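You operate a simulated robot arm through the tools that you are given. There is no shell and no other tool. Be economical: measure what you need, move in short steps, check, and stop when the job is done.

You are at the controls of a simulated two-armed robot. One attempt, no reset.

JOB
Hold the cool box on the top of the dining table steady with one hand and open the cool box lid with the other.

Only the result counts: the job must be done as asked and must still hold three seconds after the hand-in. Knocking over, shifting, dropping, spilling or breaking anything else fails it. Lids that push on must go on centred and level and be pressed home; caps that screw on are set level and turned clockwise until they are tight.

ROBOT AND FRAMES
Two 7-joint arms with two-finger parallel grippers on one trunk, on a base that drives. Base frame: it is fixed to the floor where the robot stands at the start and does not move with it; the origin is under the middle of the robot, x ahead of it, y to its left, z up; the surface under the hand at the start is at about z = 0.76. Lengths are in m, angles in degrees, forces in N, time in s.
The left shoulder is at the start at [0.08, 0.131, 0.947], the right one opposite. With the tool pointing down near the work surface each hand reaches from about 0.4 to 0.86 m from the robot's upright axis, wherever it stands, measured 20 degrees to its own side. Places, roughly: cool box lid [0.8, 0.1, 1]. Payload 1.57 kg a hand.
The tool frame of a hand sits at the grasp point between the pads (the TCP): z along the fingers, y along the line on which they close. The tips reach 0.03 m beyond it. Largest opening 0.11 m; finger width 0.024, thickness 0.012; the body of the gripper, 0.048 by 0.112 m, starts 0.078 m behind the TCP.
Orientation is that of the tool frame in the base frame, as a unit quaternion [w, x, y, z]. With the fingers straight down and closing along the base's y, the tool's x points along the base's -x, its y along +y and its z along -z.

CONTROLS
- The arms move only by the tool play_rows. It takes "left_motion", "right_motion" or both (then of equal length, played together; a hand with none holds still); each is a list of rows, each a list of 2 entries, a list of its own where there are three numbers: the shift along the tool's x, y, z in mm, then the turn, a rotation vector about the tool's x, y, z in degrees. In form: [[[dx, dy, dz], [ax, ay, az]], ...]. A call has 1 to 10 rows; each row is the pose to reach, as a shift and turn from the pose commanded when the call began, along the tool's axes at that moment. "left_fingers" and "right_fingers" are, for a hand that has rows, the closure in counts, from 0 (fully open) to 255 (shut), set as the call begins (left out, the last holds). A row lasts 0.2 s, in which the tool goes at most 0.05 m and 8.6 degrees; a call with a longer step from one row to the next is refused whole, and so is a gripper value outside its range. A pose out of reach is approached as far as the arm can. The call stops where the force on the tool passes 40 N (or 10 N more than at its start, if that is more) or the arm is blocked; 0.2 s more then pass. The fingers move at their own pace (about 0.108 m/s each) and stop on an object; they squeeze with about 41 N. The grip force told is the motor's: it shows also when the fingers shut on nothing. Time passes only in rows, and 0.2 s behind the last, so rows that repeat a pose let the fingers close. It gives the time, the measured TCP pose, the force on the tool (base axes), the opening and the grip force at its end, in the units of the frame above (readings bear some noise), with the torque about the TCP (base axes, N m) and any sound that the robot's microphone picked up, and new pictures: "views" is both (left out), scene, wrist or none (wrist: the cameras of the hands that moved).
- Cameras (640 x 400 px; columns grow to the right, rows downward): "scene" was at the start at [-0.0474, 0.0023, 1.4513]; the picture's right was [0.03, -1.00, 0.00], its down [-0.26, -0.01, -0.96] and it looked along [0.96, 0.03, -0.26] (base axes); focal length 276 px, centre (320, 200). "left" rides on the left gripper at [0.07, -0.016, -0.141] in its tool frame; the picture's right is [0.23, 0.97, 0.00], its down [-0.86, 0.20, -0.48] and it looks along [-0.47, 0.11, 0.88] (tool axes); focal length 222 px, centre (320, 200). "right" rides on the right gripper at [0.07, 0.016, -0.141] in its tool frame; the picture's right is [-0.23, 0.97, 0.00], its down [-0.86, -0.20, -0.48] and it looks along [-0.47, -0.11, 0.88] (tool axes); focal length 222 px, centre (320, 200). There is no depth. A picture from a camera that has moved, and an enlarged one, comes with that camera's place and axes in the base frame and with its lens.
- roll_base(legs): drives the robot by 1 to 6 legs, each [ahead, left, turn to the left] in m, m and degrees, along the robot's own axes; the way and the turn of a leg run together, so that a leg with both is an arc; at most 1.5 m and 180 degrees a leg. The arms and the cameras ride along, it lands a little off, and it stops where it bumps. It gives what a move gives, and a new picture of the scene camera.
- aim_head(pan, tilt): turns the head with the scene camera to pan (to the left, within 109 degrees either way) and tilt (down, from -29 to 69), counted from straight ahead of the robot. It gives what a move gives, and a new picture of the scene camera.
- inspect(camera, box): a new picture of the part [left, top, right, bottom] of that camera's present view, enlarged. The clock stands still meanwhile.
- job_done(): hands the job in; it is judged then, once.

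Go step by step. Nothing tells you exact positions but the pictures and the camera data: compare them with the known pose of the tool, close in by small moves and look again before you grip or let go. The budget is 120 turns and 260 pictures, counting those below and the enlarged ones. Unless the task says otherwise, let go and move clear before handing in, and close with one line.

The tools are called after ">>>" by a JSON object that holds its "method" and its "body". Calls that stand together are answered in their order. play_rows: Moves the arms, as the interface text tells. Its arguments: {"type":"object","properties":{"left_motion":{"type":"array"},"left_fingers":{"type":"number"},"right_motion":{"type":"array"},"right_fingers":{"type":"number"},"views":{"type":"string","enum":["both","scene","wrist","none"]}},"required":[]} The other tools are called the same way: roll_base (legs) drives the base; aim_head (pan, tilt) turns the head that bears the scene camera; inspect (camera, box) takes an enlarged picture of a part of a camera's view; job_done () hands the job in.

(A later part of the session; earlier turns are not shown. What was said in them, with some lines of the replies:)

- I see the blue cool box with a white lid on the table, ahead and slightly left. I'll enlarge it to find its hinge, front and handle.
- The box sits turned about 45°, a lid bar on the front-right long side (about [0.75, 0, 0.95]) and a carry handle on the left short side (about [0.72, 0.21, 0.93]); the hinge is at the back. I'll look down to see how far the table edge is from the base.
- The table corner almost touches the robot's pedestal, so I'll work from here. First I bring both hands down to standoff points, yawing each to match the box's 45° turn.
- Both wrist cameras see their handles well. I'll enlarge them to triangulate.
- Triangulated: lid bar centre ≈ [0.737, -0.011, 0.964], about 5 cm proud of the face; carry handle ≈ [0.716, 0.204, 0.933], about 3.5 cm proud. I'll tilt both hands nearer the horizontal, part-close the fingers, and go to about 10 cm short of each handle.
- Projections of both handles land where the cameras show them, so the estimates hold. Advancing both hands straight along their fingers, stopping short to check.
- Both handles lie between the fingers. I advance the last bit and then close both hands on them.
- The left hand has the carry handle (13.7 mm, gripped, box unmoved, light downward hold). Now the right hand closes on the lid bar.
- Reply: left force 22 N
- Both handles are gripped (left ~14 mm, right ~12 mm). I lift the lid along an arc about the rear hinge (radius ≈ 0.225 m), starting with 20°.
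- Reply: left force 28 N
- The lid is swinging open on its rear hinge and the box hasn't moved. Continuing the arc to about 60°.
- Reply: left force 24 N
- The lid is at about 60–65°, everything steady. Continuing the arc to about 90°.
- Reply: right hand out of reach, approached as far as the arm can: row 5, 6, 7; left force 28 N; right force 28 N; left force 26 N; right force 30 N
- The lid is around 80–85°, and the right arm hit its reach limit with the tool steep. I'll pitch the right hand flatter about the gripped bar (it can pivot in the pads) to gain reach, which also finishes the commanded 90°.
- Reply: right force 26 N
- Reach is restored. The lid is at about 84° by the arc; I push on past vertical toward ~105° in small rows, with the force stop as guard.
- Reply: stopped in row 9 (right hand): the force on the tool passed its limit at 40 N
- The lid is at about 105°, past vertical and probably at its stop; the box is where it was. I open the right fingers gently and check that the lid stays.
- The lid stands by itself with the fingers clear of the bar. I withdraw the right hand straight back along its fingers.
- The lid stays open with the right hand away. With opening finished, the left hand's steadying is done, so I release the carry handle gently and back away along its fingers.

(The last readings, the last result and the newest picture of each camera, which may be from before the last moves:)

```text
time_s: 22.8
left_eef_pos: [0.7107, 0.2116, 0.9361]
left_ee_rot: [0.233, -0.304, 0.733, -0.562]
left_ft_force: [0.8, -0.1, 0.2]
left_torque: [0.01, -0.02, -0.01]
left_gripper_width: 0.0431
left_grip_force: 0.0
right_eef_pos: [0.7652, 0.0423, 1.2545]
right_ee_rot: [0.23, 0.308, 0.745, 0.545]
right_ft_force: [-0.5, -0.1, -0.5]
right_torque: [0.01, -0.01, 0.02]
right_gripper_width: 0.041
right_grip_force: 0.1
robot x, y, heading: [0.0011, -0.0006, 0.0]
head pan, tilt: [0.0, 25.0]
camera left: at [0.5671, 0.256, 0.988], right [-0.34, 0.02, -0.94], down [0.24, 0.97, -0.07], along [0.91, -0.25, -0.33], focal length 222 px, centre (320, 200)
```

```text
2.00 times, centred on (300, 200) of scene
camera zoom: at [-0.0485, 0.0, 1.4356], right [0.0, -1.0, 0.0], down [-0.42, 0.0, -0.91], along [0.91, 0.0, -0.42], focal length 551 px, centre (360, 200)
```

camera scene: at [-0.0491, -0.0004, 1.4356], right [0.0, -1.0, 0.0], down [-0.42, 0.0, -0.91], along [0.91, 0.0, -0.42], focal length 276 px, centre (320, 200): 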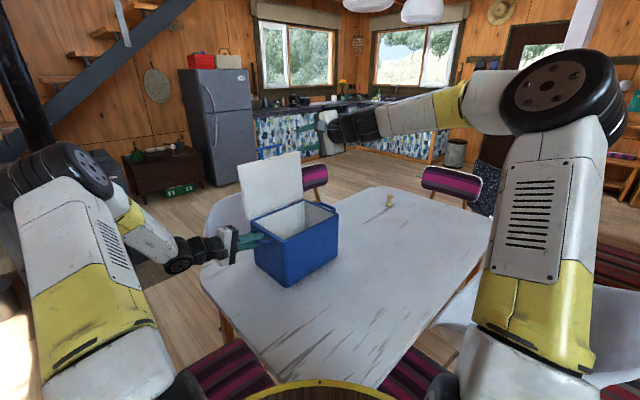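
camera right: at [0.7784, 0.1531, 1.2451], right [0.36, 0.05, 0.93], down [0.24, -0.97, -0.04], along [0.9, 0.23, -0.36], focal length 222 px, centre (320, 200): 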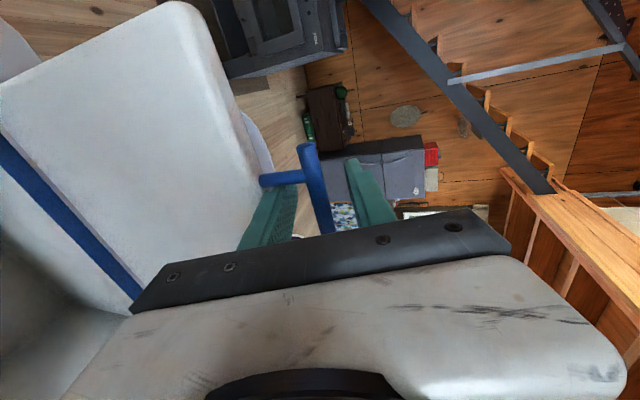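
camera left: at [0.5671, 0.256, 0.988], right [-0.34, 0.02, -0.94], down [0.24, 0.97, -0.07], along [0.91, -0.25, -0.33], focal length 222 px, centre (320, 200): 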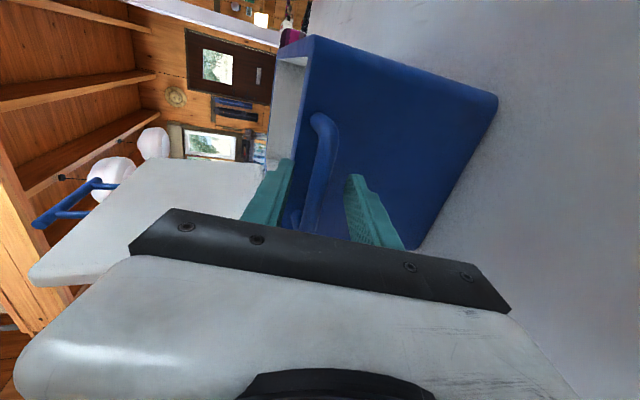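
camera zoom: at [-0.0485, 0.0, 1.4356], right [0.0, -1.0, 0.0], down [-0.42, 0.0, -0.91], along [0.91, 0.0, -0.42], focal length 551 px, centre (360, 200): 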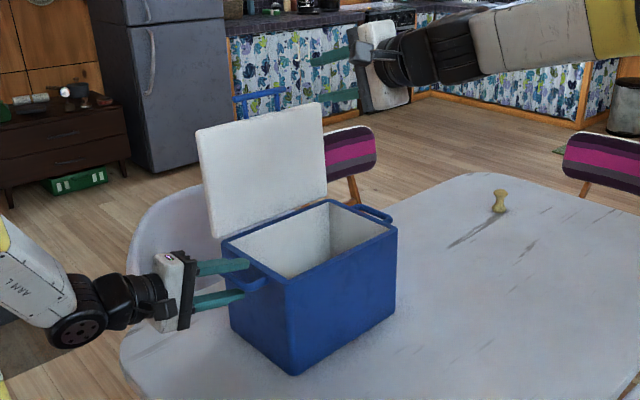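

The handle is free and nothing moved. Backing the left hand off.

>>> {"method": "play_rows", "body": {"left_motion": [[[0, 0, -15], [0, 0, 0]], [[0, 0, -35], [0, 0, 0]], [[0, 0, -60], [0, 0, 0]], [[0, 0, -90], [0, 0, 0]], [[0, 0, -120], [0, 0, 0]], [[0, 0, -120], [0, 0, 0]], [[0, 0, -120], [0, 0, 0]], [[0, 0, -120], [0, 0, 0]]], "views": "none"}}

>>> {"method": "inspect", "body": {"camera": "scene", "box": [200, 100, 400, 300]}}

```text
time_s: 24.6
left_eef_pos: [0.6284, 0.2942, 0.968]
left_ee_rot: [0.233, -0.303, 0.733, -0.562]
left_ft_force: [-0.7, -0.2, -0.1]
left_torque: [0.03, 0.01, 0.01]
left_gripper_width: 0.0432
left_grip_force: 0.1
right_eef_pos: [0.7662, 0.0433, 1.2546]
right_ee_rot: [0.23, 0.308, 0.744, 0.546]
right_ft_force: [0.5, -0.1, -0.2]
right_torque: [0.02, -0.02, -0.01]
right_gripper_width: 0.0412
right_grip_force: 0.0
robot x, y, heading: [-0.0019, 0.0021, 0.0]
head pan, tilt: [0.0, 25.0]
```

```text
2.00 times, centred on (300, 200) of scene
camera zoom: at [-0.0485, 0.0, 1.4356], right [0.0, -1.0, 0.0], down [-0.42, 0.0, -0.91], along [0.91, 0.0, -0.42], focal length 551 px, centre (360, 200)
```

zoom: 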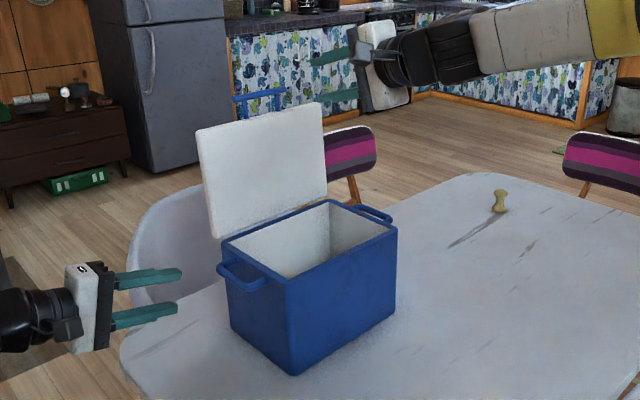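

The lid stands open on its own, the box is where it was and both hands are clear. I'm handing in.

>>> {"method": "job_done", "body": {}}

```text
The job is handed in.
```

The cool box lid is open to about 105° and stays up on its own; the left hand held the box steady throughout, it did not visibly move, and both hands were clear at hand-in.
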